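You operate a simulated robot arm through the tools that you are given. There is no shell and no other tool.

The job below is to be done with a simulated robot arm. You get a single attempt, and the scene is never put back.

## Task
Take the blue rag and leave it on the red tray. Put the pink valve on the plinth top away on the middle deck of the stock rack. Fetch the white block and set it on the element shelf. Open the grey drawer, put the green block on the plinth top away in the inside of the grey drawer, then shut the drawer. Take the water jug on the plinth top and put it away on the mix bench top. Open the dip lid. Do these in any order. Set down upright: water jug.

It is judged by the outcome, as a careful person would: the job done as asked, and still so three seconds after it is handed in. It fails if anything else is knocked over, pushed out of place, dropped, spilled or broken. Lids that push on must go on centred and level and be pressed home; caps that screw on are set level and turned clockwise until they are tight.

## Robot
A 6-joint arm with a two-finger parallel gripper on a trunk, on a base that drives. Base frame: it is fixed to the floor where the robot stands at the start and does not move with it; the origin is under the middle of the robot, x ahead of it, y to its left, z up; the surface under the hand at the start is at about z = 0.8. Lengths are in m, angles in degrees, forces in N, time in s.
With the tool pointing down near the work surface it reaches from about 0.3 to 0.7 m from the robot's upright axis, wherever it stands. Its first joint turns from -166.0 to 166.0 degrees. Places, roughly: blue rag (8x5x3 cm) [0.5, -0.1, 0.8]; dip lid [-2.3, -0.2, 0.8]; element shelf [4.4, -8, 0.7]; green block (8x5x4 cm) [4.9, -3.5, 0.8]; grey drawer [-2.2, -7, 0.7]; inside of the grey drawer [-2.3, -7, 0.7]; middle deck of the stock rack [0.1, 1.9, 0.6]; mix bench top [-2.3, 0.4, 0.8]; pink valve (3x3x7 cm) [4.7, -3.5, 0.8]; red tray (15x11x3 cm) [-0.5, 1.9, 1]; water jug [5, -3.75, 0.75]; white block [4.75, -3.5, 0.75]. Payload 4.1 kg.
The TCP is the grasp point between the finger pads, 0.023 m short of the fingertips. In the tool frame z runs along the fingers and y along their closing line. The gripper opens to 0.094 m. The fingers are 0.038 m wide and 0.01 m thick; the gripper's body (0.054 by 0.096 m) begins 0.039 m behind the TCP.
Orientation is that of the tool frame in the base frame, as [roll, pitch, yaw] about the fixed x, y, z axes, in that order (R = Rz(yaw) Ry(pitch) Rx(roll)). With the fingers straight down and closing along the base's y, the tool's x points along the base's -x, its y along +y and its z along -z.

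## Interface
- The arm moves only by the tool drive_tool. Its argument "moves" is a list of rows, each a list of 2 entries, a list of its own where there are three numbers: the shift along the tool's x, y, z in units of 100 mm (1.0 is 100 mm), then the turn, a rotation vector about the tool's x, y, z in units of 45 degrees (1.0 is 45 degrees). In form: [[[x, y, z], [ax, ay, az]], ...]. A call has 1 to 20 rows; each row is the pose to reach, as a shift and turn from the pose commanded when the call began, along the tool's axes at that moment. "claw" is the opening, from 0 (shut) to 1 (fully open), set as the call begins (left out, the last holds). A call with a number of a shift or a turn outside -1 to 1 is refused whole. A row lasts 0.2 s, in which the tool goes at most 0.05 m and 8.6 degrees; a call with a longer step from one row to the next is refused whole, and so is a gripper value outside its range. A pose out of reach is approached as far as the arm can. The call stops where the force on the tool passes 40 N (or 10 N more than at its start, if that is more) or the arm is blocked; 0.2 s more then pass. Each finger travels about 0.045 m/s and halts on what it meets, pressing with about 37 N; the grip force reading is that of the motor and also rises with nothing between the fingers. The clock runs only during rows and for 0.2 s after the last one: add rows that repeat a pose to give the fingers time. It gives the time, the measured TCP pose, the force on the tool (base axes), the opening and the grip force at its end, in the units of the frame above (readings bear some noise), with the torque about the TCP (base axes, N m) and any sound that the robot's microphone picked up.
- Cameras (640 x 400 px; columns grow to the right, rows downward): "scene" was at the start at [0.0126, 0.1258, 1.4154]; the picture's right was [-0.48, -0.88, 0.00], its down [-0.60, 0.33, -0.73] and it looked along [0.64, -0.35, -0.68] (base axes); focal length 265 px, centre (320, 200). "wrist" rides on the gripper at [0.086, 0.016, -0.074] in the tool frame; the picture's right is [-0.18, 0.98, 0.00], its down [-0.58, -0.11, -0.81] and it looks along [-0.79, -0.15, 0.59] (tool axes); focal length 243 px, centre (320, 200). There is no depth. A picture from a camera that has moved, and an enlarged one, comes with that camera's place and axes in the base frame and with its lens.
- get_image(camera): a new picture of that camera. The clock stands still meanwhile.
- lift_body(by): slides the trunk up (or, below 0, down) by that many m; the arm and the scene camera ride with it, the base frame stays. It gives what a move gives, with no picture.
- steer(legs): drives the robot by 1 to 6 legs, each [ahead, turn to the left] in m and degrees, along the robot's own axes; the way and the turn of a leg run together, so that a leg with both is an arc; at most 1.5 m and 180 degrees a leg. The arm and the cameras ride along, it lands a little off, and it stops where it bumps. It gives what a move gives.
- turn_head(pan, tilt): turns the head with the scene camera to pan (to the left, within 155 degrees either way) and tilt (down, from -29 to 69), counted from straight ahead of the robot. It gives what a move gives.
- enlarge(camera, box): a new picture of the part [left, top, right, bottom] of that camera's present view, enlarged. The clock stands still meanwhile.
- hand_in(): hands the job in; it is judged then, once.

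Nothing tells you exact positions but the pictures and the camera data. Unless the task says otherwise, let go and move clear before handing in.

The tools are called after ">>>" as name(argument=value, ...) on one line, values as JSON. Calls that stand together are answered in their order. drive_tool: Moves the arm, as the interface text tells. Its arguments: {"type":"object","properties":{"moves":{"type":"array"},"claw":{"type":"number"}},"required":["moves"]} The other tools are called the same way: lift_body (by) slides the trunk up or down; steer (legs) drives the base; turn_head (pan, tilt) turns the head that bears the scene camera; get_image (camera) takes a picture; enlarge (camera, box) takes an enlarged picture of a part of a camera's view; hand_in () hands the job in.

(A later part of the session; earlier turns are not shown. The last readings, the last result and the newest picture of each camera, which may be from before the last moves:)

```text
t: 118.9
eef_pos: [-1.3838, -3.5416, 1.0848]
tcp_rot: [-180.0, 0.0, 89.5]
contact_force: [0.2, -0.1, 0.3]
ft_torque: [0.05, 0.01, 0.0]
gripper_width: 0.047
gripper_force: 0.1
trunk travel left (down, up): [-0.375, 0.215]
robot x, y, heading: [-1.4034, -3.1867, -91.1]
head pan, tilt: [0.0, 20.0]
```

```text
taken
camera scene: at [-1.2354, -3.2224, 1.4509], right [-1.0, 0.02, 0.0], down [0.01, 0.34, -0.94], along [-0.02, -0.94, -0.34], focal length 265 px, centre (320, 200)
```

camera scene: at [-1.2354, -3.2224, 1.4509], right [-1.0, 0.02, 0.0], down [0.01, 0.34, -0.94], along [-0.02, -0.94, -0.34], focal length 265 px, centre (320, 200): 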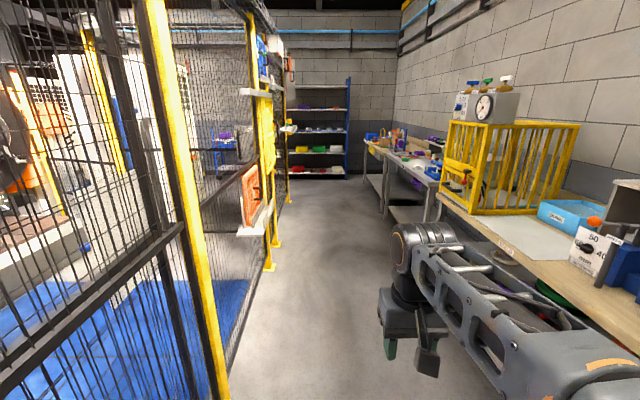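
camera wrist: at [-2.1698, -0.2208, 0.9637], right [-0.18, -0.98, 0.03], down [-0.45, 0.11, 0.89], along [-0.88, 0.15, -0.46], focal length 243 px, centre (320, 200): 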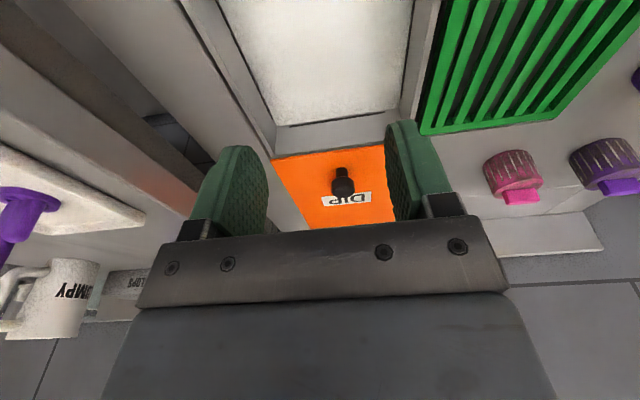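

>>> steer(legs=[[1.5, 0.5], [0.6, 0]])

>>> turn_head(pan=-20, tilt=25)

>>> get_image(camera="scene")

>>> turn_head(pan=40, tilt=20)

>>> get_image(camera="scene")

```text
t: 129.3
eef_pos: [-1.4327, -5.6392, 1.0834]
tcp_rot: [-179.9, -0.1, 89.0]
contact_force: [0.1, -0.6, -0.7]
ft_torque: [-0.03, -0.03, -0.02]
gripper_width: 0.0469
gripper_force: 0.0
trunk travel left (down, up): [-0.375, 0.215]
robot x, y, heading: [-1.4468, -5.2861, -91.7]
head pan, tilt: [0.0, 20.0]
```

```text
t: 130.2
eef_pos: [-1.4335, -5.6398, 1.0848]
tcp_rot: [-179.8, 0.1, 88.9]
contact_force: [0.6, -0.4, 0.5]
ft_torque: [0.01, -0.01, 0.04]
gripper_width: 0.0472
gripper_force: 0.1
trunk travel left (down, up): [-0.375, 0.215]
robot x, y, heading: [-1.4504, -5.2846, -91.5]
head pan, tilt: [-20.0, 25.0]
```

```text
taken
camera scene: at [-1.3143, -5.3143, 1.4429], right [-0.93, 0.37, 0.0], down [0.15, 0.39, -0.91], along [-0.33, -0.84, -0.42], focal length 265 px, centre (320, 200)
```

scene: 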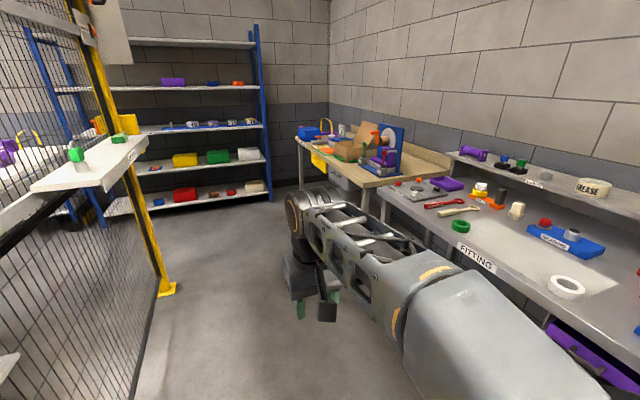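

```text
t: 131.5
eef_pos: [-1.4338, -5.6389, 1.0836]
tcp_rot: [-179.9, 0.0, 89.0]
contact_force: [0.3, -0.2, -0.3]
ft_torque: [-0.03, -0.02, -0.01]
gripper_width: 0.047
gripper_force: 0.0
trunk travel left (down, up): [-0.375, 0.215]
robot x, y, heading: [-1.4473, -5.2834, -91.8]
head pan, tilt: [40.0, 20.0]
```

```text
taken
camera scene: at [-1.2226, -5.3016, 1.4509], right [-0.78, -0.62, 0.0], down [-0.21, 0.27, -0.94], along [0.58, -0.74, -0.34], focal length 265 px, centre (320, 200)
```

scene: 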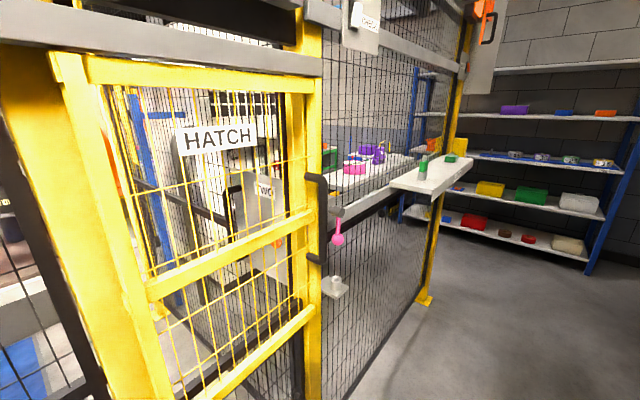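

The grey drawer should be under the wood-topped bench in the far-right corner. I'll zoom in there.

>>> turn_head(pan=-25, tilt=30)

>>> enlarge(camera="scene", box=[230, 90, 430, 230])

```text
t: 132.8
eef_pos: [-1.4329, -5.6389, 1.083]
tcp_rot: [-179.8, 0.0, 89.0]
contact_force: [-0.6, -0.2, 0.8]
ft_torque: [0.02, 0.0, 0.01]
gripper_width: 0.0469
gripper_force: 0.0
trunk travel left (down, up): [-0.375, 0.215]
robot x, y, heading: [-1.4448, -5.2814, -91.7]
head pan, tilt: [-25.0, 30.0]
```

```text
2.86 times, centred on (330, 160) of scene
camera zoom: at [-1.3208, -5.3095, 1.4349], right [-0.89, 0.45, 0.0], down [0.22, 0.45, -0.87], along [-0.39, -0.77, -0.5], focal length 756 px, centre (291, 314)
```

zoom: 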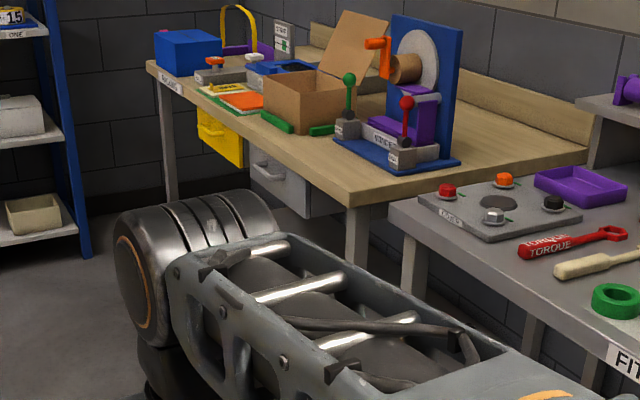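

The grey drawer front is at about [-2.18, -7.05, 0.7]. I'll drive down and face it.

>>> steer(legs=[[0.9, 1], [0.85, 1]])

>>> steer(legs=[[0, -90]])

>>> turn_head(pan=0, tilt=40)

>>> get_image(camera="scene")

```text
t: 141.7
eef_pos: [-1.4219, -7.3891, 1.0842]
tcp_rot: [-179.9, 0.0, 91.6]
contact_force: [-0.2, 0.2, -0.9]
ft_torque: [0.0, 0.01, -0.01]
gripper_width: 0.0469
gripper_force: 0.0
trunk travel left (down, up): [-0.375, 0.215]
robot x, y, heading: [-1.4537, -7.0355, -89.1]
head pan, tilt: [-25.0, 30.0]
```

```text
t: 145.9
eef_pos: [-1.8094, -7.0588, 1.0843]
tcp_rot: [-179.9, 0.0, 0.7]
contact_force: [-0.4, 1.2, 0.2]
ft_torque: [-0.04, 0.0, -0.02]
gripper_width: 0.0471
gripper_force: 0.0
trunk travel left (down, up): [-0.375, 0.215]
robot x, y, heading: [-1.4542, -7.0365, -179.9]
head pan, tilt: [-25.0, 30.0]
```

```text
t: 146.8
eef_pos: [-1.8092, -7.0592, 1.0846]
tcp_rot: [-179.9, -0.1, 0.7]
contact_force: [0.7, -0.6, 1.0]
ft_torque: [-0.02, 0.02, 0.0]
gripper_width: 0.047
gripper_force: 0.1
trunk travel left (down, up): [-0.375, 0.215]
robot x, y, heading: [-1.4527, -7.0348, -179.8]
head pan, tilt: [0.0, 40.0]
```

```text
taken
camera scene: at [-1.4779, -7.2008, 1.4196], right [0.0, 1.0, 0.0], down [0.64, 0.0, -0.77], along [-0.77, 0.0, -0.64], focal length 265 px, centre (320, 200)
```

scene: 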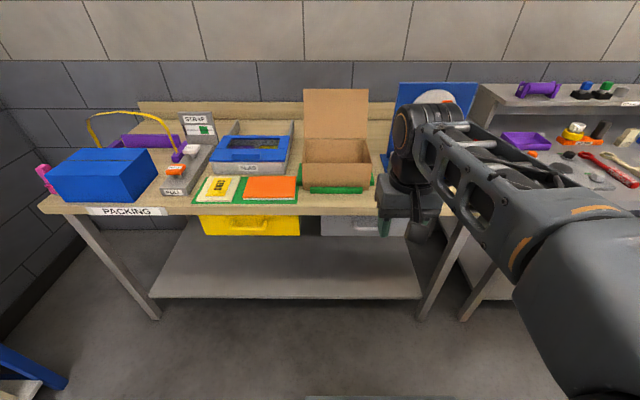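

>>> enlarge(camera="scene", box=[290, 180, 450, 280])

>>> turn_head(pan=25, tilt=30)

>>> get_image(camera="scene")

>>> get_image(camera="wrist")

```text
4.00 times, centred on (370, 230) of scene
camera zoom: at [-1.4779, -7.2008, 1.4196], right [0.0, 1.0, 0.0], down [0.64, 0.0, -0.77], along [-0.77, 0.0, -0.64], focal length 1059 px, centre (120, 80)
```

zoom: 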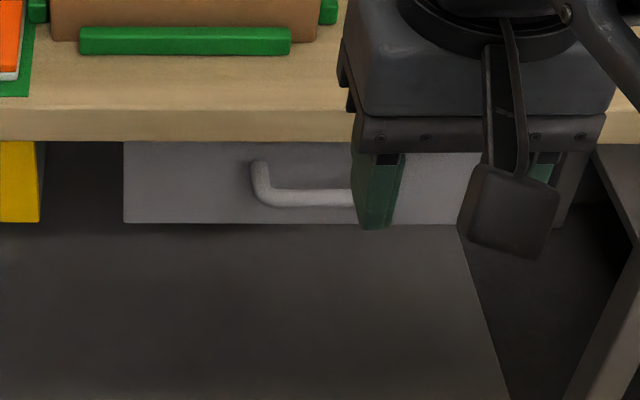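

```text
t: 147.7
eef_pos: [-1.8081, -7.0592, 1.0845]
tcp_rot: [-179.8, 0.0, 0.7]
contact_force: [0.3, 0.4, -0.7]
ft_torque: [0.04, 0.0, 0.03]
gripper_width: 0.047
gripper_force: 0.1
trunk travel left (down, up): [-0.375, 0.215]
robot x, y, heading: [-1.454, -7.0386, -179.7]
head pan, tilt: [25.0, 30.0]
```

```text
taken
camera scene: at [-1.4748, -7.239, 1.4349], right [-0.42, 0.91, 0.0], down [0.45, 0.21, -0.87], along [-0.78, -0.37, -0.5], focal length 265 px, centre (320, 200)
```

scene: 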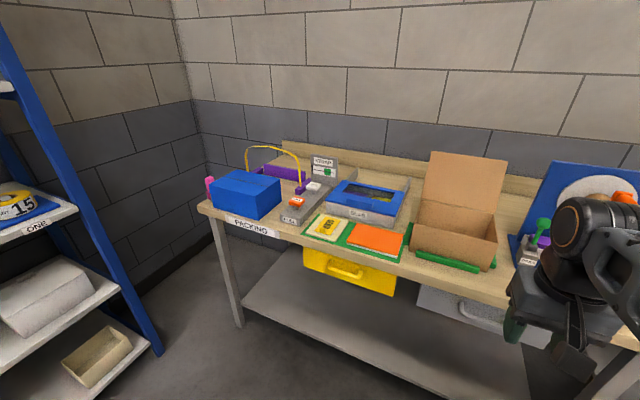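

```text
taken
camera wrist: at [-1.7216, -7.0732, 1.1575], right [-0.17, -0.98, 0.0], down [-0.58, 0.1, 0.81], along [-0.79, 0.14, -0.59], focal length 243 px, centre (320, 200)
```

wrist: 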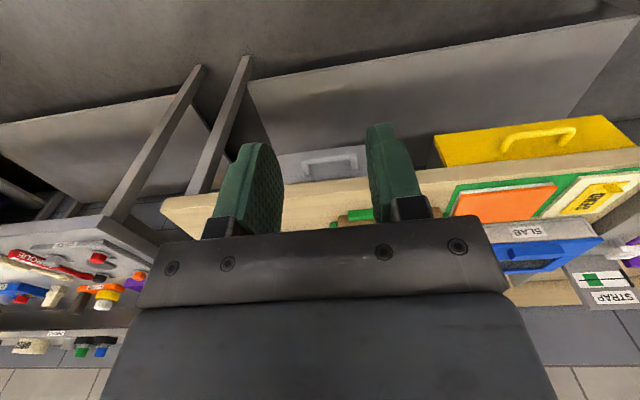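

The drawer has a horizontal bow handle near y≈-7.03. I'll lower the trunk to see it from a flatter angle and to bring the arm down to its height.

>>> lift_body(by=-0.3)

>>> turn_head(pan=10, tilt=30)

>>> get_image(camera="scene")

>>> get_image(camera="wrist")

```text
t: 150.7
eef_pos: [-1.8085, -7.0588, 0.7845]
tcp_rot: [-179.9, 0.0, 0.7]
contact_force: [0.0, 0.2, 0.5]
ft_torque: [-0.01, 0.01, -0.01]
gripper_width: 0.0469
gripper_force: 0.0
trunk travel left (down, up): [-0.075, 0.515]
robot x, y, heading: [-1.4541, -7.0333, -179.7]
head pan, tilt: [25.0, 30.0]
```

```text
t: 151.5
eef_pos: [-1.809, -7.0587, 0.785]
tcp_rot: [-179.9, -0.1, 0.7]
contact_force: [0.0, 0.3, 0.2]
ft_torque: [0.02, 0.03, 0.0]
gripper_width: 0.0469
gripper_force: 0.1
trunk travel left (down, up): [-0.075, 0.515]
robot x, y, heading: [-1.4547, -7.0343, -179.8]
head pan, tilt: [10.0, 30.0]
```

```text
taken
camera scene: at [-1.4819, -7.2166, 1.1349], right [-0.18, 0.98, 0.0], down [0.49, 0.09, -0.87], along [-0.85, -0.15, -0.5], focal length 265 px, centre (320, 200)
```

scene: 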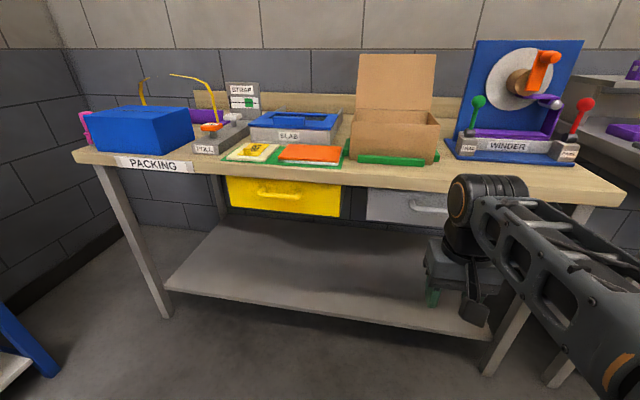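

```text
taken
camera wrist: at [-1.7216, -7.0732, 0.8575], right [-0.17, -0.98, 0.0], down [-0.58, 0.1, 0.81], along [-0.79, 0.14, -0.59], focal length 243 px, centre (320, 200)
```

wrist: 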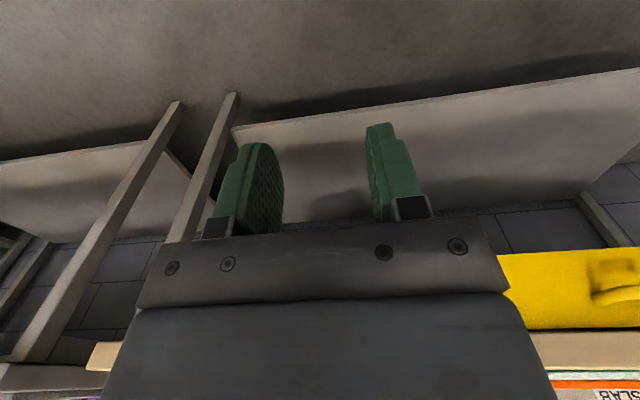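

>>> enlarge(camera="scene", box=[340, 160, 480, 260])

```text
4.00 times, centred on (410, 210) of scene
camera zoom: at [-1.4819, -7.2166, 1.1349], right [-0.18, 0.98, 0.0], down [0.49, 0.09, -0.87], along [-0.85, -0.15, -0.5], focal length 1059 px, centre (-40, 160)
```

zoom: 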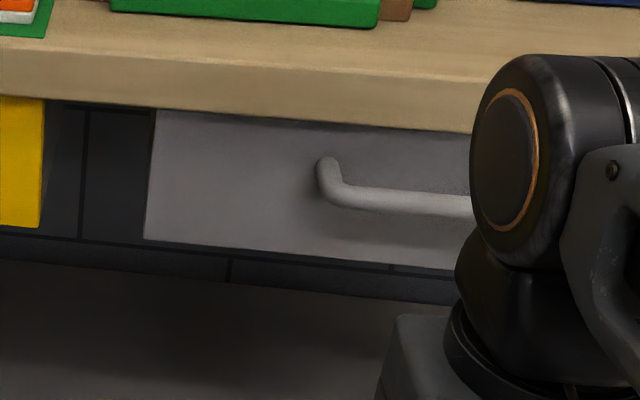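

I triangulate the handle bar at x≈-2.112, z≈0.762, y≈-7.08..-6.955. The bench edge is at x≈-2.14 with its underside at 0.805. I'll move forward and start pitching the tool to point at it horizontally.

>>> drive_tool(moves=[[[-0.35, -0.1, 0], [0, 0, 0]], [[-0.7, -0.25, 0], [0, 0, 0]], [[-1.0, -0.39, 0], [0, 0, 0]]], claw=0.5)

>>> drive_tool(moves=[[[-0.1, 0, 0], [0, -0.16, 0]], [[-0.2, 0, 0], [0, -0.33, 0]], [[-0.3, 0, 0], [0, -0.5, 0]], [[-0.3, 0, 0], [0, -0.67, 0]], [[-0.3, 0, 0], [0, -0.84, 0]], [[-0.3, 0, 0], [0, -1.0, 0]]])

>>> get_image(camera="scene")

```text
t: 152.3
eef_pos: [-1.9098, -7.0195, 0.7857]
tcp_rot: [-179.9, 0.1, 0.6]
contact_force: [0.6, 0.3, -0.8]
ft_torque: [0.0, -0.01, -0.03]
gripper_width: 0.0471
gripper_force: 0.1
trunk travel left (down, up): [-0.075, 0.515]
robot x, y, heading: [-1.4532, -7.0338, -180.0]
head pan, tilt: [10.0, 30.0]
```

```text
t: 153.7
eef_pos: [-1.9404, -7.0218, 0.7846]
tcp_rot: [-179.8, 45.2, 0.7]
contact_force: [-0.4, -0.8, 0.1]
ft_torque: [-0.03, 0.03, 0.02]
gripper_width: 0.047
gripper_force: 0.2
trunk travel left (down, up): [-0.075, 0.515]
robot x, y, heading: [-1.4536, -7.0309, -180.0]
head pan, tilt: [10.0, 30.0]
```

```text
taken
camera scene: at [-1.4821, -7.2166, 1.1349], right [-0.18, 0.98, 0.0], down [0.49, 0.09, -0.87], along [-0.85, -0.15, -0.5], focal length 265 px, centre (320, 200)
```

scene: 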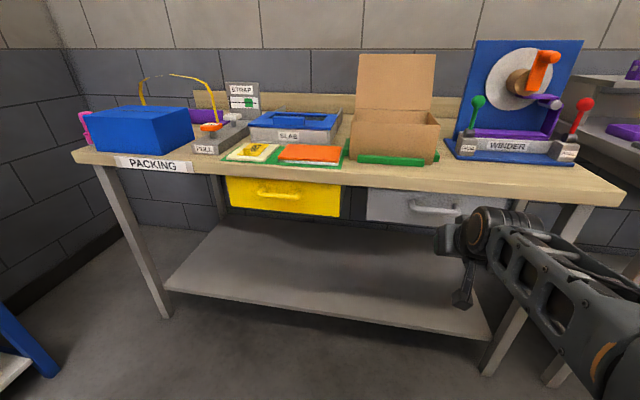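

>>> drive_tool(moves=[[[0, 0, 0], [0, -0.17, 0]], [[0, 0, 0], [0, -0.34, 0]], [[0, 0, 0], [0, -0.51, 0]], [[0, 0, 0], [0, -0.67, 0]], [[0, 0, 0], [0, -0.84, 0]], [[0, 0, 0], [0, -1.0, 0]]])

>>> enlarge(camera="scene", box=[340, 160, 540, 285])

```text
t: 155.1
eef_pos: [-1.9368, -6.9997, 0.7831]
tcp_rot: [-115.8, 89.6, 65.5]
contact_force: [0.1, 0.5, 0.6]
ft_torque: [0.01, 0.0, 0.02]
gripper_width: 0.047
gripper_force: 0.2
out of reach, approached as far as the arm can: row 3, 4, 5, 6
trunk travel left (down, up): [-0.075, 0.515]
robot x, y, heading: [-1.4562, -7.036, -180.2]
head pan, tilt: [10.0, 30.0]
```

```text
3.20 times, centred on (440, 222) of scene
camera zoom: at [-1.4819, -7.2167, 1.1349], right [-0.17, 0.98, 0.0], down [0.49, 0.09, -0.87], along [-0.85, -0.15, -0.5], focal length 847 px, centre (-64, 128)
```

zoom: 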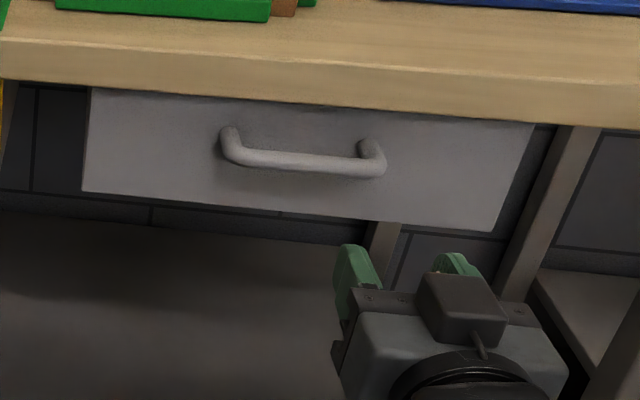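

>>> drive_tool(moves=[[[0, 0, 0.3], [0, 0, 0]], [[0, 0, 0.6], [0, 0, 0]], [[0, 0, 0.6], [0, 0, 0]]])

```text
t: 155.9
eef_pos: [-1.9951, -6.9906, 0.7857]
tcp_rot: [-131.6, 89.9, 49.4]
contact_force: [0.2, 1.1, 0.0]
ft_torque: [0.0, 0.02, 0.02]
gripper_width: 0.047
gripper_force: 0.1
out of reach, approached as far as the arm can: row 1, 2, 3
trunk travel left (down, up): [-0.075, 0.515]
robot x, y, heading: [-1.4513, -7.0347, -179.7]
head pan, tilt: [10.0, 30.0]
```

>>> drive_tool(moves=[[[0, 0, 0], [0, 0, -0.17]], [[0, 0, 0], [0, 0, -0.34]], [[0, 0, 0], [0, 0, -0.51]], [[0, 0, 0], [0, 0, -0.67]], [[0, 0, 0], [0, 0, -0.84]], [[0, 0, 0], [0, 0, -1.0]]])

>>> enlarge(camera="scene", box=[340, 160, 540, 285])

```text
t: 157.3
eef_pos: [-1.9688, -6.9352, 0.8718]
tcp_rot: [-93.1, 46.8, 89.9]
contact_force: [0.3, -0.4, 0.3]
ft_torque: [-0.03, 0.01, -0.03]
gripper_width: 0.0468
gripper_force: 0.0
out of reach, approached as far as the arm can: row 1, 2, 3, 4, 5, 6
trunk travel left (down, up): [-0.075, 0.515]
robot x, y, heading: [-1.4551, -7.0301, -179.9]
head pan, tilt: [10.0, 30.0]
```

```text
3.20 times, centred on (440, 222) of scene
camera zoom: at [-1.4822, -7.2165, 1.1349], right [-0.18, 0.98, 0.0], down [0.49, 0.09, -0.87], along [-0.85, -0.15, -0.5], focal length 847 px, centre (-64, 128)
```

zoom: 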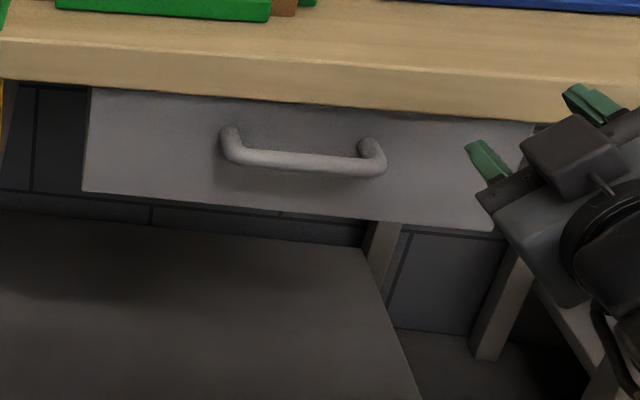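

That roll is out of reach so close to the body. I'll undo it, back the robot up to give the arm more room, and try again with the arm extended.

>>> drive_tool(moves=[[[0, 0, 0], [0, 0, 0.17]], [[0, 0, 0], [0, 0, 0.34]], [[0, 0, 0], [0, 0, 0.51]], [[0, 0, 0], [0, 0, 0.67]], [[0, 0, 0], [0, 0, 0.84]], [[0, 0, 0], [0, 0, 1.0]]])

>>> steer(legs=[[-0.2, 0]])

>>> drive_tool(moves=[[[0, 0, 0.3], [0, 0, 0]], [[0, 0, 0.6], [0, 0, 0]], [[0, 0, 0.9], [0, 0, 0]], [[0, 0, 0.9], [0, 0, 0]]])

>>> get_image(camera="scene")

```text
t: 158.7
eef_pos: [-1.9702, -6.9344, 0.8713]
tcp_rot: [135.9, 87.0, -41.8]
contact_force: [0.4, -0.1, 0.3]
ft_torque: [-0.01, -0.05, 0.01]
gripper_width: 0.0471
gripper_force: 0.1
trunk travel left (down, up): [-0.075, 0.515]
robot x, y, heading: [-1.4566, -7.0341, -179.9]
head pan, tilt: [10.0, 30.0]
```

```text
t: 160.3
eef_pos: [-1.7699, -6.9337, 0.8715]
tcp_rot: [138.2, 87.1, -39.6]
contact_force: [-0.5, 0.5, -0.3]
ft_torque: [0.01, 0.01, 0.0]
gripper_width: 0.0472
gripper_force: 0.1
trunk travel left (down, up): [-0.075, 0.515]
robot x, y, heading: [-1.2543, -7.0337, -179.9]
head pan, tilt: [10.0, 30.0]
```

```text
t: 161.3
eef_pos: [-1.8615, -6.9367, 0.8686]
tcp_rot: [138.3, 87.2, -39.4]
contact_force: [0.6, 0.6, -0.2]
ft_torque: [-0.02, 0.0, 0.0]
gripper_width: 0.0472
gripper_force: 0.1
trunk travel left (down, up): [-0.075, 0.515]
robot x, y, heading: [-1.2527, -7.0329, -180.0]
head pan, tilt: [10.0, 30.0]
```

```text
taken
camera scene: at [-1.2822, -7.2162, 1.1349], right [-0.17, 0.98, 0.0], down [0.49, 0.09, -0.87], along [-0.85, -0.15, -0.5], focal length 265 px, centre (320, 200)
```

scene: 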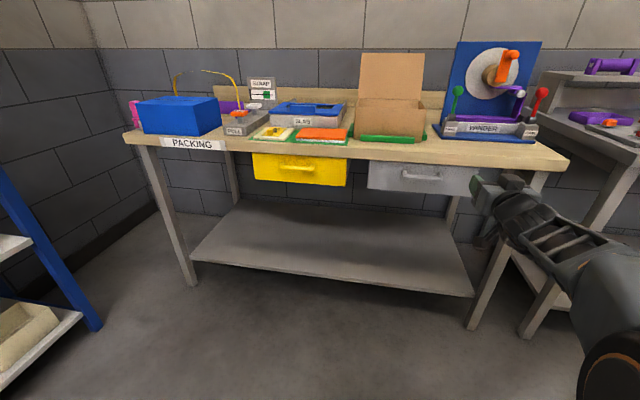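

>>> drive_tool(moves=[[[0, 0, 0], [0, 0, -0.17]], [[0, 0, 0], [0, 0, -0.34]], [[0, 0, 0], [0, 0, -0.51]], [[0, 0, 0], [0, 0, -0.67]], [[0, 0, 0], [0, 0, -0.84]], [[0, 0, 0], [0, 0, -1.0]]])

```text
t: 162.7
eef_pos: [-1.8587, -6.9294, 0.8806]
tcp_rot: [-93.6, 46.8, 89.7]
contact_force: [0.2, -0.6, 0.1]
ft_torque: [-0.01, -0.02, -0.01]
gripper_width: 0.0469
gripper_force: 0.1
out of reach, approached as far as the arm can: row 6
trunk travel left (down, up): [-0.075, 0.515]
robot x, y, heading: [-1.2492, -7.0354, -179.9]
head pan, tilt: [10.0, 30.0]
```

>>> drive_tool(moves=[[[0, 0, 0], [0, 0, 0.17]], [[0, 0, 0], [0, 0, 0.34]], [[0, 0, 0], [0, 0, 0.51]], [[0, 0, 0], [0, 0, 0.67]], [[0, 0, 0], [0, 0, 0.84]], [[0, 0, 0], [0, 0, 1.0]]])

>>> drive_tool(moves=[[[0, 0, 0], [0, 0, 0.17]], [[0, 0, 0], [0, 0, 0.34]], [[0, 0, 0], [0, 0, 0.51]], [[0, 0, 0], [0, 0, 0.67]], [[0, 0, 0], [0, 0, 0.84]], [[0, 0, 0], [0, 0, 1.0]]])

>>> drive_tool(moves=[[[0, 0, 0], [0, 0, 0.17]], [[0, 0, 0], [0, 0, 0.34]], [[0, 0, 0], [0, 0, 0.51]], [[0, 0, 0], [0, 0, 0.67]], [[0, 0, 0], [0, 0, 0.84]], [[0, 0, 0], [0, 0, 1.0]]])

>>> get_image(camera="scene")

```text
t: 164.1
eef_pos: [-1.858, -6.9294, 0.8804]
tcp_rot: [136.1, 87.0, -41.7]
contact_force: [-0.1, 0.1, 0.3]
ft_torque: [0.02, -0.01, -0.04]
gripper_width: 0.0471
gripper_force: 0.0
trunk travel left (down, up): [-0.075, 0.515]
robot x, y, heading: [-1.256, -7.0307, -179.8]
head pan, tilt: [10.0, 30.0]
```

```text
t: 165.5
eef_pos: [-1.8586, -6.929, 0.8799]
tcp_rot: [92.9, 42.9, -85.8]
contact_force: [-0.1, 0.6, -0.3]
ft_torque: [0.0, 0.02, -0.03]
gripper_width: 0.0472
gripper_force: 0.1
trunk travel left (down, up): [-0.075, 0.515]
robot x, y, heading: [-1.2514, -7.0298, -180.0]
head pan, tilt: [10.0, 30.0]
```

```text
t: 166.9
eef_pos: [-1.8591, -6.9295, 0.8806]
tcp_rot: [92.0, -2.1, -87.9]
contact_force: [-1.3, 0.4, 0.7]
ft_torque: [-0.01, 0.06, 0.01]
gripper_width: 0.047
gripper_force: 0.0
trunk travel left (down, up): [-0.075, 0.515]
robot x, y, heading: [-1.2534, -7.0343, -179.8]
head pan, tilt: [10.0, 30.0]
```

```text
taken
camera scene: at [-1.2822, -7.2162, 1.1349], right [-0.17, 0.98, 0.0], down [0.49, 0.09, -0.87], along [-0.85, -0.15, -0.5], focal length 265 px, centre (320, 200)
```

scene: 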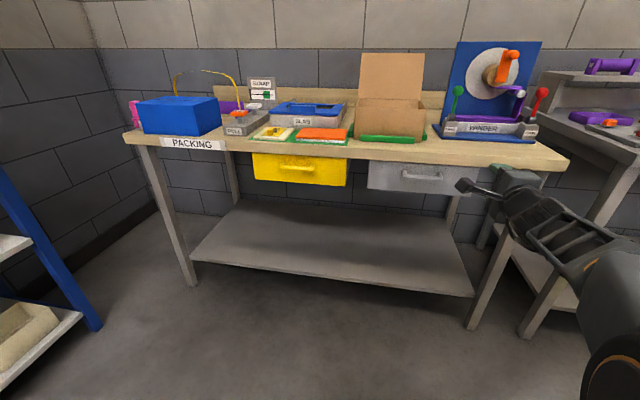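

Rolling the other way works: the tool now points at the bench with the fingers closing vertically. I'll align it with the handle in y and z while still clear of the bench.

>>> drive_tool(moves=[[[0.3, -0.2, 0], [0, 0, 0]], [[0.6, -0.4, 0], [0, 0, 0]], [[0.93, -0.6, 0], [0, 0, 0]]], claw=0.5)

>>> drive_tool(moves=[[[0, -0.3, 0], [0, 0, 0]], [[0, -0.57, 0], [0, 0, 0]], [[0, -0.57, 0.2], [0, 0, 0]], [[0, -0.57, 0.4], [0, 0, 0]]])

>>> get_image(camera="scene")

>>> get_image(camera="wrist")

```text
t: 167.7
eef_pos: [-1.8526, -7.0157, 0.8261]
tcp_rot: [92.3, -2.0, -87.4]
contact_force: [-0.4, 0.4, 0.5]
ft_torque: [0.0, 0.03, -0.01]
gripper_width: 0.0471
gripper_force: 0.1
out of reach, approached as far as the arm can: row 3
trunk travel left (down, up): [-0.075, 0.515]
robot x, y, heading: [-1.2535, -7.0301, -179.7]
head pan, tilt: [10.0, 30.0]
```

```text
t: 168.7
eef_pos: [-1.8909, -7.002, 0.7708]
tcp_rot: [92.3, -1.9, -87.1]
contact_force: [0.2, 0.1, 0.0]
ft_torque: [0.0, 0.01, 0.01]
gripper_width: 0.0472
gripper_force: 0.2
out of reach, approached as far as the arm can: row 1, 2, 3, 4
trunk travel left (down, up): [-0.075, 0.515]
robot x, y, heading: [-1.2529, -7.0339, -180.0]
head pan, tilt: [10.0, 30.0]
```

```text
taken
camera scene: at [-1.282, -7.2162, 1.1349], right [-0.17, 0.98, 0.0], down [0.49, 0.09, -0.87], along [-0.85, -0.15, -0.5], focal length 265 px, centre (320, 200)
```

scene: 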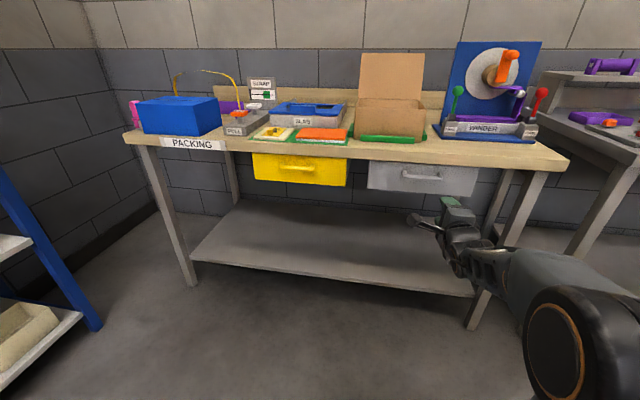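

```text
taken
camera wrist: at [-1.8124, -7.0823, 0.7919], right [-0.05, 0.21, 0.98], down [0.78, 0.62, -0.1], along [-0.62, 0.76, -0.2], focal length 243 px, centre (320, 200)
```

wrist: 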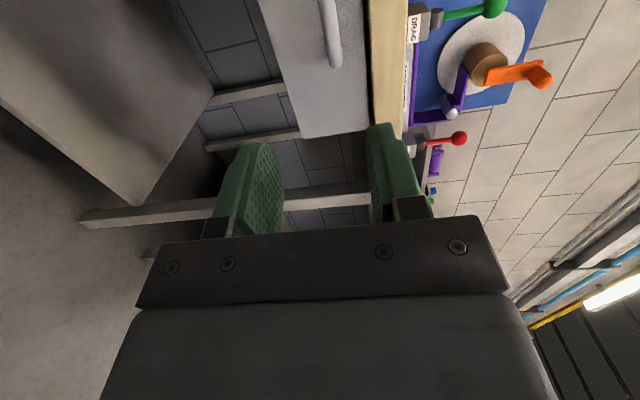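

The arm seems to be near a wrist singularity, with the tool aligned with the forearm. I'll raise the trunk so the forearm slopes down to the wrist, then lower the tool back to handle height.

>>> lift_body(by=0.25)

>>> drive_tool(moves=[[[0.05, -0.3, 0], [0, 0, 0]], [[0.1, -0.6, 0], [0, 0, 0]], [[0.15, -1.0, 0], [0, 0, 0]]])

>>> drive_tool(moves=[[[0.0, -0.3, 0], [0, 0, 0]], [[0.0, -0.6, 0], [0, 0, 0]], [[0.0, -1.0, 0], [0, 0, 0]], [[0.0, -1.0, 0], [0, 0, 0]]])

>>> get_image(camera="scene")

```text
t: 171.3
eef_pos: [-1.8907, -7.0, 1.0213]
tcp_rot: [92.4, -2.0, -87.2]
contact_force: [-0.2, -0.8, 0.2]
ft_torque: [0.01, 0.01, 0.01]
gripper_width: 0.0469
gripper_force: 0.0
trunk travel left (down, up): [-0.325, 0.265]
robot x, y, heading: [-1.2536, -7.0315, -180.0]
head pan, tilt: [10.0, 30.0]
```

```text
t: 172.1
eef_pos: [-1.8844, -6.9912, 0.9259]
tcp_rot: [92.4, -2.0, -85.8]
contact_force: [0.8, -0.2, 0.0]
ft_torque: [0.01, -0.04, 0.0]
gripper_width: 0.0469
gripper_force: 0.0
out of reach, approached as far as the arm can: row 1, 2, 3
trunk travel left (down, up): [-0.325, 0.265]
robot x, y, heading: [-1.2498, -7.0376, -180.0]
head pan, tilt: [10.0, 30.0]
```

```text
t: 173.1
eef_pos: [-1.8806, -6.9737, 0.8292]
tcp_rot: [92.4, -2.0, -86.2]
contact_force: [-0.2, 0.1, -0.2]
ft_torque: [0.02, -0.01, -0.01]
gripper_width: 0.0469
gripper_force: 0.1
out of reach, approached as far as the arm can: row 1, 2, 3, 4
trunk travel left (down, up): [-0.325, 0.265]
robot x, y, heading: [-1.256, -7.0314, -179.7]
head pan, tilt: [10.0, 30.0]
```

```text
taken
camera scene: at [-1.2825, -7.2162, 1.3849], right [-0.17, 0.98, 0.0], down [0.49, 0.09, -0.87], along [-0.85, -0.15, -0.5], focal length 265 px, centre (320, 200)
```

scene: 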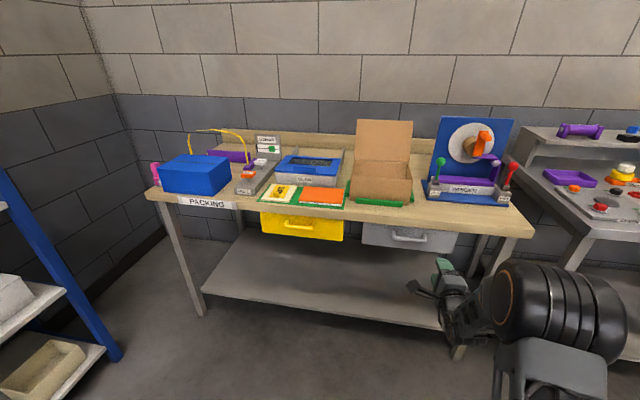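

It still drifts, so the wrist likely can't bend upward past the forearm line. I'll tilt the tool about 35° downward, still with a vertical-plane grip on the bar.

>>> drive_tool(moves=[[[0, 0, 0], [0.16, 0, 0]], [[0, 0, 0], [0.32, 0, 0]], [[0, 0, 0], [0.48, 0, 0]], [[0, 0, 0], [0.64, 0, 0]], [[0, 0, 0], [0.78, 0, 0]], [[0, 0, 0], [0.78, 0, 0]]])

>>> drive_tool(moves=[[[0.2, 0, 0], [0, 0, 0]], [[0.4, 0, 0], [0, 0, 0]], [[0.4, 0, 0], [0, 0, 0]]])

>>> get_image(camera="scene")

```text
t: 174.5
eef_pos: [-1.8812, -6.9729, 0.8296]
tcp_rot: [127.5, -1.8, -87.1]
contact_force: [-0.6, 0.9, -0.2]
ft_torque: [0.0, -0.02, -0.03]
gripper_width: 0.047
gripper_force: 0.1
trunk travel left (down, up): [-0.325, 0.265]
robot x, y, heading: [-1.2529, -7.0336, -179.8]
head pan, tilt: [10.0, 30.0]
```

```text
t: 175.3
eef_pos: [-1.8783, -7.014, 0.8316]
tcp_rot: [127.3, -1.9, -87.1]
contact_force: [0.5, -0.1, 0.8]
ft_torque: [0.0, -0.01, -0.02]
gripper_width: 0.047
gripper_force: 0.0
trunk travel left (down, up): [-0.325, 0.265]
robot x, y, heading: [-1.2534, -7.0361, -179.9]
head pan, tilt: [10.0, 30.0]
```

```text
taken
camera scene: at [-1.2822, -7.2164, 1.3849], right [-0.17, 0.98, 0.0], down [0.49, 0.09, -0.87], along [-0.85, -0.15, -0.5], focal length 265 px, centre (320, 200)
```

scene: 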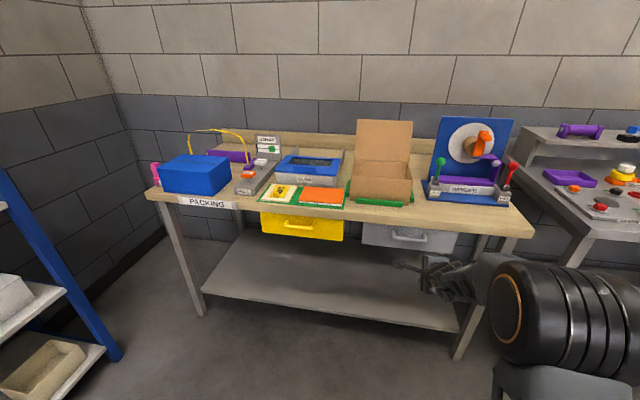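

The tilted pose is reachable. I'll go to a pre-grasp point about 10 cm back from the bar along the finger direction.

>>> drive_tool(moves=[[[-0.012, 0.22, 0.3], [0, 0, 0]], [[-0.023, 0.436, 0.61], [0, 0, 0]]], claw=0.45)

>>> drive_tool(moves=[[[-0.012, 0.22, 0.3], [0, 0, 0]], [[-0.023, 0.436, 0.61], [0, 0, 0]], [[-0.023, 0.436, 0.61], [0, 0, 0]]])

>>> enlarge(camera="scene", box=[330, 190, 530, 315])

>>> get_image(camera="wrist")

```text
t: 175.9
eef_pos: [-1.953, -7.0141, 0.8287]
tcp_rot: [127.4, -1.9, -87.1]
contact_force: [-0.3, 0.0, -0.1]
ft_torque: [-0.03, 0.02, 0.01]
gripper_width: 0.0421
gripper_force: 0.0
trunk travel left (down, up): [-0.325, 0.265]
robot x, y, heading: [-1.2561, -7.0355, -180.0]
head pan, tilt: [10.0, 30.0]
```

```text
t: 176.7
eef_pos: [-2.0297, -7.0165, 0.8264]
tcp_rot: [127.4, -1.9, -87.2]
contact_force: [0.6, 0.0, 0.2]
ft_torque: [0.03, -0.04, -0.02]
gripper_width: 0.0424
gripper_force: 0.0
trunk travel left (down, up): [-0.325, 0.265]
robot x, y, heading: [-1.2567, -7.0317, -179.9]
head pan, tilt: [10.0, 30.0]
```

```text
3.20 times, centred on (430, 252) of scene
camera zoom: at [-1.2825, -7.2163, 1.3849], right [-0.17, 0.98, 0.0], down [0.49, 0.09, -0.87], along [-0.85, -0.15, -0.5], focal length 847 px, centre (-32, 32)
```

zoom: 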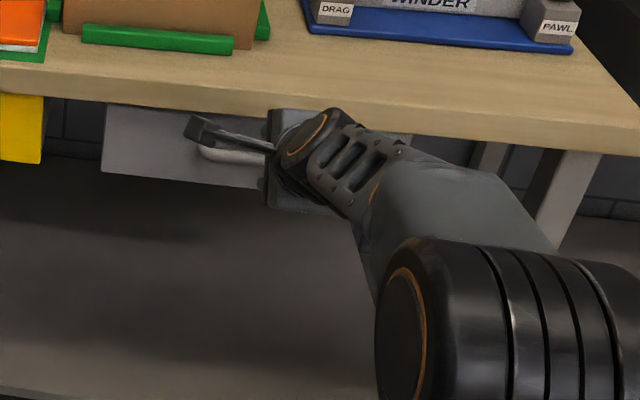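

```text
taken
camera wrist: at [-1.974, -7.098, 0.8854], right [-0.61, 0.18, 0.77], down [0.68, 0.63, 0.38], along [-0.42, 0.76, -0.5], focal length 243 px, centre (320, 200)
```

wrist: 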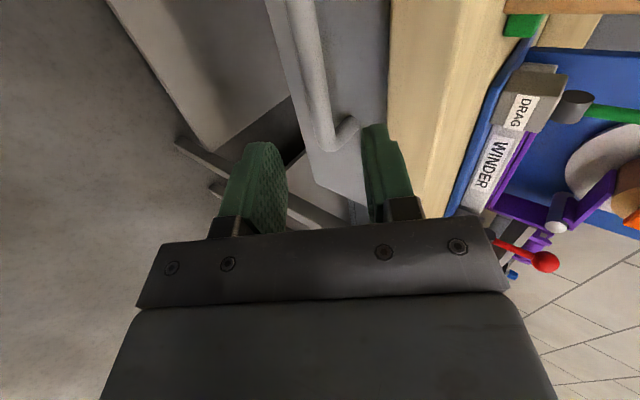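

The measured handle matches my prediction in the wrist view. I'll approach along the finger axis.

>>> drive_tool(moves=[[[0, 0, 0.25], [0, 0, 0]], [[0, 0, 0.5], [0, 0, 0]], [[0, 0, 0.7], [0, 0, 0]], [[0, 0, 0.85], [0, 0, 0]], [[0, 0, 0.97], [0, 0, 0]]])

>>> get_image(camera="wrist")

>>> enlarge(camera="scene", box=[330, 190, 530, 315])

```text
t: 177.8
eef_pos: [-2.0951, -7.0222, 0.7783]
tcp_rot: [127.2, -2.0, -87.1]
contact_force: [42.0, -0.9, 11.3]
ft_torque: [0.18, 0.77, -0.62]
gripper_width: 0.0352
gripper_force: 0.1
trunk travel left (down, up): [-0.325, 0.265]
robot x, y, heading: [-1.2512, -7.037, -179.6]
head pan, tilt: [10.0, 30.0]
stopped in row 5: the force on the tool passed its limit at 55 N (the readings are from after the stop); the commanded pose is now the measured one
```

```text
taken
camera wrist: at [-2.0414, -7.1028, 0.8384], right [-0.6, 0.18, 0.78], down [0.68, 0.63, 0.38], along [-0.42, 0.75, -0.5], focal length 243 px, centre (320, 200)
```

wrist: 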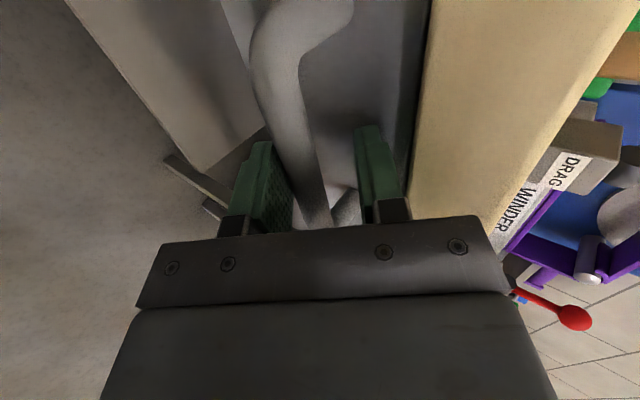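

```text
3.20 times, centred on (430, 252) of scene
camera zoom: at [-1.2756, -7.2165, 1.3852], right [-0.17, 0.98, 0.0], down [0.49, 0.09, -0.87], along [-0.85, -0.15, -0.5], focal length 847 px, centre (-32, 32)
```

zoom: 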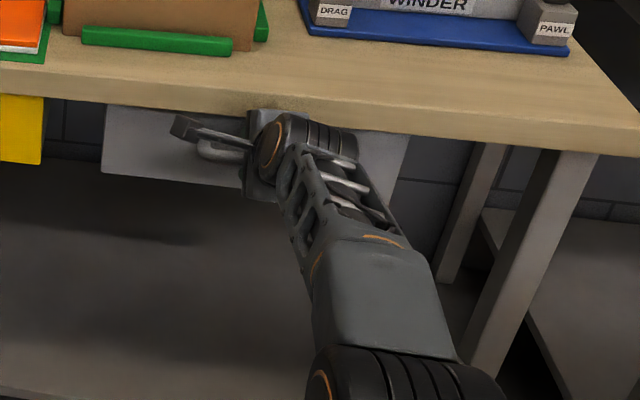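

The upper fingertip touched the drawer front, and the bar is between the fingers. I'll back off a few millimetres and close on the bar.

>>> drive_tool(moves=[[[0, 0, -0.06], [0, 0, 0]], [[0, 0, -0.06], [0, 0, 0]]], claw=0.42)

>>> drive_tool(moves=[[[0, 0, 0], [0, 0, 0]], [[0, 0, 0], [0, 0, 0]], [[0, 0, 0], [0, 0, 0]], [[0, 0, 0], [0, 0, 0]]], claw=0.05)

>>> get_image(camera="wrist")

```text
t: 178.4
eef_pos: [-2.0953, -7.0215, 0.7788]
tcp_rot: [127.4, -2.0, -87.1]
contact_force: [6.5, -0.8, 1.6]
ft_torque: [0.07, 0.14, -0.05]
gripper_width: 0.038
gripper_force: 0.1
trunk travel left (down, up): [-0.325, 0.265]
robot x, y, heading: [-1.2543, -7.0291, -179.7]
head pan, tilt: [10.0, 30.0]
```

```text
t: 179.4
eef_pos: [-2.0935, -7.021, 0.7725]
tcp_rot: [127.9, -2.2, -87.3]
contact_force: [25.6, -0.2, -19.5]
ft_torque: [-1.49, 0.03, -1.16]
gripper_width: 0.0161
gripper_force: 44.9
trunk travel left (down, up): [-0.325, 0.265]
robot x, y, heading: [-1.2537, -7.0301, -180.4]
head pan, tilt: [10.0, 30.0]
```

```text
taken
camera wrist: at [-2.0396, -7.1021, 0.8337], right [-0.61, 0.18, 0.77], down [0.67, 0.63, 0.39], along [-0.41, 0.75, -0.51], focal length 243 px, centre (320, 200)
```

wrist: 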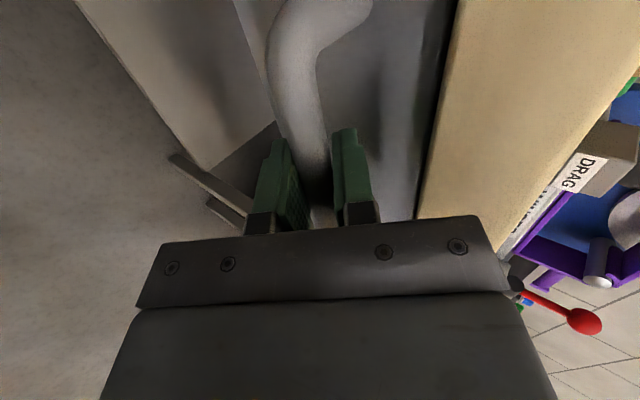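

The bar is gripped. I'll recentre slightly to relieve the side load and pull straight out (+x) slowly.

>>> drive_tool(moves=[[[0, -0.04, 0], [0, 0, 0]], [[0.005, -0.1, -0.08], [0, 0, 0]], [[0.01, -0.16, -0.16], [0, 0, 0]], [[0.015, -0.22, -0.24], [0, 0, 0]], [[0.02, -0.28, -0.32], [0, 0, 0]]])

>>> get_image(camera="wrist")

```text
t: 180.6
eef_pos: [-2.0533, -7.0213, 0.7731]
tcp_rot: [127.4, -2.2, -87.2]
contact_force: [1.3, 0.6, -15.6]
ft_torque: [-1.7, 0.0, -0.68]
gripper_width: 0.0158
gripper_force: 45.2
trunk travel left (down, up): [-0.325, 0.265]
robot x, y, heading: [-1.2535, -7.0324, -179.9]
head pan, tilt: [10.0, 30.0]
```

```text
taken
camera wrist: at [-1.9986, -7.1023, 0.8333], right [-0.61, 0.18, 0.77], down [0.68, 0.63, 0.38], along [-0.42, 0.75, -0.51], focal length 243 px, centre (320, 200)
```

wrist: 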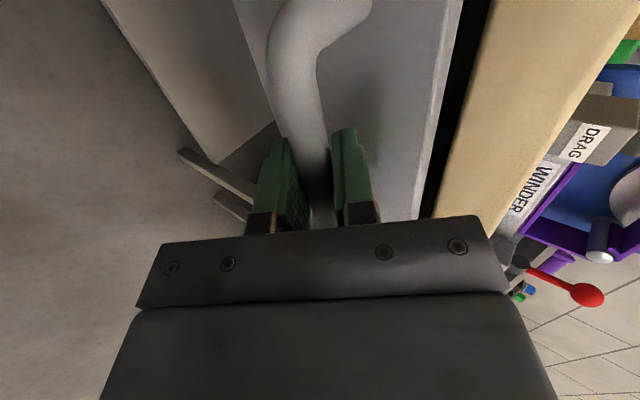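

The drawer is opening. I'll keep pulling.

>>> drive_tool(moves=[[[0.005, -0.08, -0.06], [0, 0, 0]], [[0.01, -0.2, -0.22], [0, 0, 0]], [[0.02, -0.32, -0.38], [0, 0, 0]], [[0.03, -0.44, -0.54], [0, 0, 0]], [[0.035, -0.56, -0.7], [0, 0, 0]], [[0.04, -0.68, -0.86], [0, 0, 0]]])

>>> drive_tool(moves=[[[0.005, -0.06, -0.08], [0, 0, 0]], [[0.01, -0.15, -0.2], [0, 0, 0]], [[0.02, -0.24, -0.32], [0, 0, 0]], [[0.03, -0.36, -0.47], [0, 0, 0]], [[0.035, -0.48, -0.63], [0, 0, 0]], [[0.04, -0.6, -0.79], [0, 0, 0]]])

>>> get_image(camera="wrist")

>>> get_image(camera="scene")

```text
t: 182.0
eef_pos: [-1.9428, -7.0214, 0.7724]
tcp_rot: [127.3, -2.2, -87.1]
contact_force: [1.1, -10.7, -0.3]
ft_torque: [-1.83, 0.05, -0.83]
gripper_width: 0.0158
gripper_force: 44.8
trunk travel left (down, up): [-0.325, 0.265]
robot x, y, heading: [-1.2505, -7.032, -179.7]
head pan, tilt: [10.0, 30.0]
```

```text
t: 183.3
eef_pos: [-1.8561, -7.0212, 0.7733]
tcp_rot: [127.0, -2.3, -87.1]
contact_force: [-14.0, -11.0, -9.2]
ft_torque: [-1.93, 0.04, -0.65]
gripper_width: 0.016
gripper_force: 45.3
trunk travel left (down, up): [-0.325, 0.265]
robot x, y, heading: [-1.2556, -7.034, -180.0]
head pan, tilt: [10.0, 30.0]
stopped in row 6: the force on the tool passed its limit at 60 N (the readings are from after the stop); the commanded pose is now the measured one
```

```text
taken
camera wrist: at [-1.8023, -7.1019, 0.8337], right [-0.6, 0.19, 0.78], down [0.68, 0.63, 0.37], along [-0.42, 0.75, -0.51], focal length 243 px, centre (320, 200)
```

wrist: 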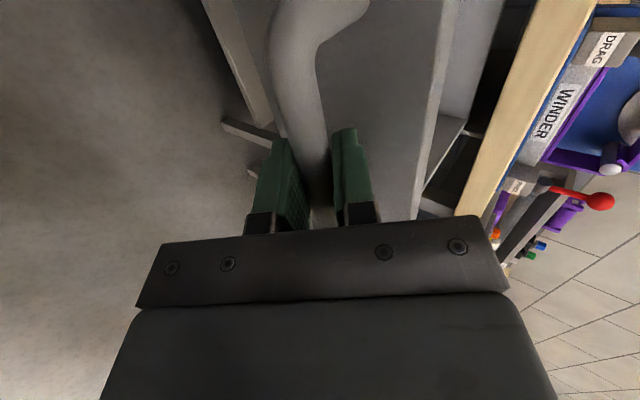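

```text
taken
camera scene: at [-1.2835, -7.2173, 1.3845], right [-0.18, 0.98, 0.0], down [0.49, 0.09, -0.87], along [-0.85, -0.15, -0.5], focal length 265 px, centre (320, 200)
```

scene: 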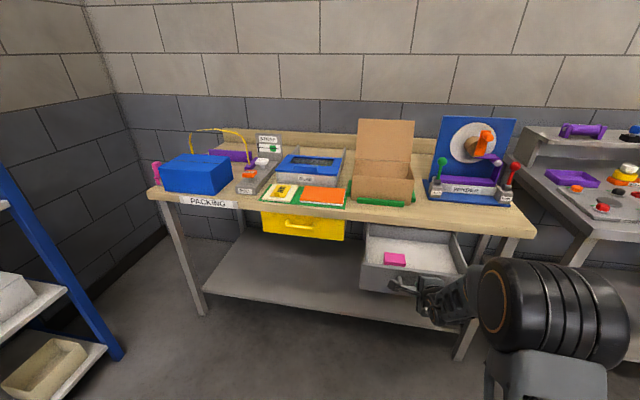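

The drawer is fully open, with a pink item already inside. I'll release the handle and back the tool away.

>>> drive_tool(moves=[[[0, 0, 0], [0, 0, 0]], [[0, 0, 0], [0, 0, 0]], [[0, 0, 0], [0, 0, 0]]], claw=0.45)

>>> drive_tool(moves=[[[0, 0, -0.2], [0, 0, 0]], [[0, 0, -0.5], [0, 0, 0]], [[0, 0, -0.9], [0, 0, 0]]])

>>> enlarge(camera="scene", box=[330, 190, 530, 315])

```text
t: 184.2
eef_pos: [-1.8547, -7.0192, 0.7752]
tcp_rot: [127.0, -2.2, -87.0]
contact_force: [0.6, 0.4, -0.1]
ft_torque: [-0.03, 0.02, 0.01]
gripper_width: 0.042
gripper_force: 0.1
trunk travel left (down, up): [-0.325, 0.265]
robot x, y, heading: [-1.2526, -7.0346, -179.7]
head pan, tilt: [10.0, 30.0]
```

```text
t: 184.9
eef_pos: [-1.7847, -7.0148, 0.8287]
tcp_rot: [126.9, -2.0, -87.1]
contact_force: [0.1, -1.5, -0.5]
ft_torque: [0.02, -0.02, 0.0]
gripper_width: 0.0422
gripper_force: 0.0
trunk travel left (down, up): [-0.325, 0.265]
robot x, y, heading: [-1.2511, -7.0372, -179.9]
head pan, tilt: [10.0, 30.0]
```

```text
3.20 times, centred on (430, 252) of scene
camera zoom: at [-1.2818, -7.2166, 1.3848], right [-0.18, 0.98, 0.0], down [0.49, 0.09, -0.87], along [-0.85, -0.15, -0.5], focal length 847 px, centre (-32, 32)
```

zoom: 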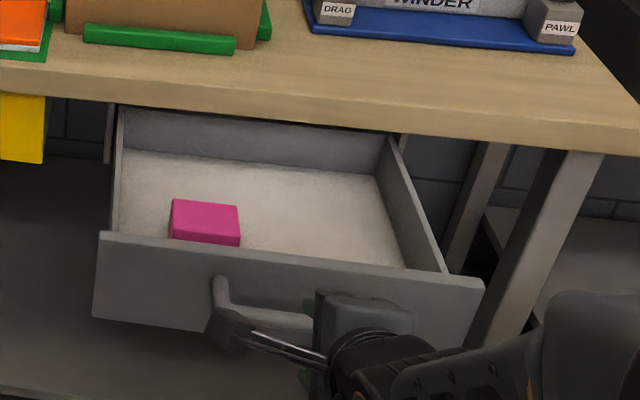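

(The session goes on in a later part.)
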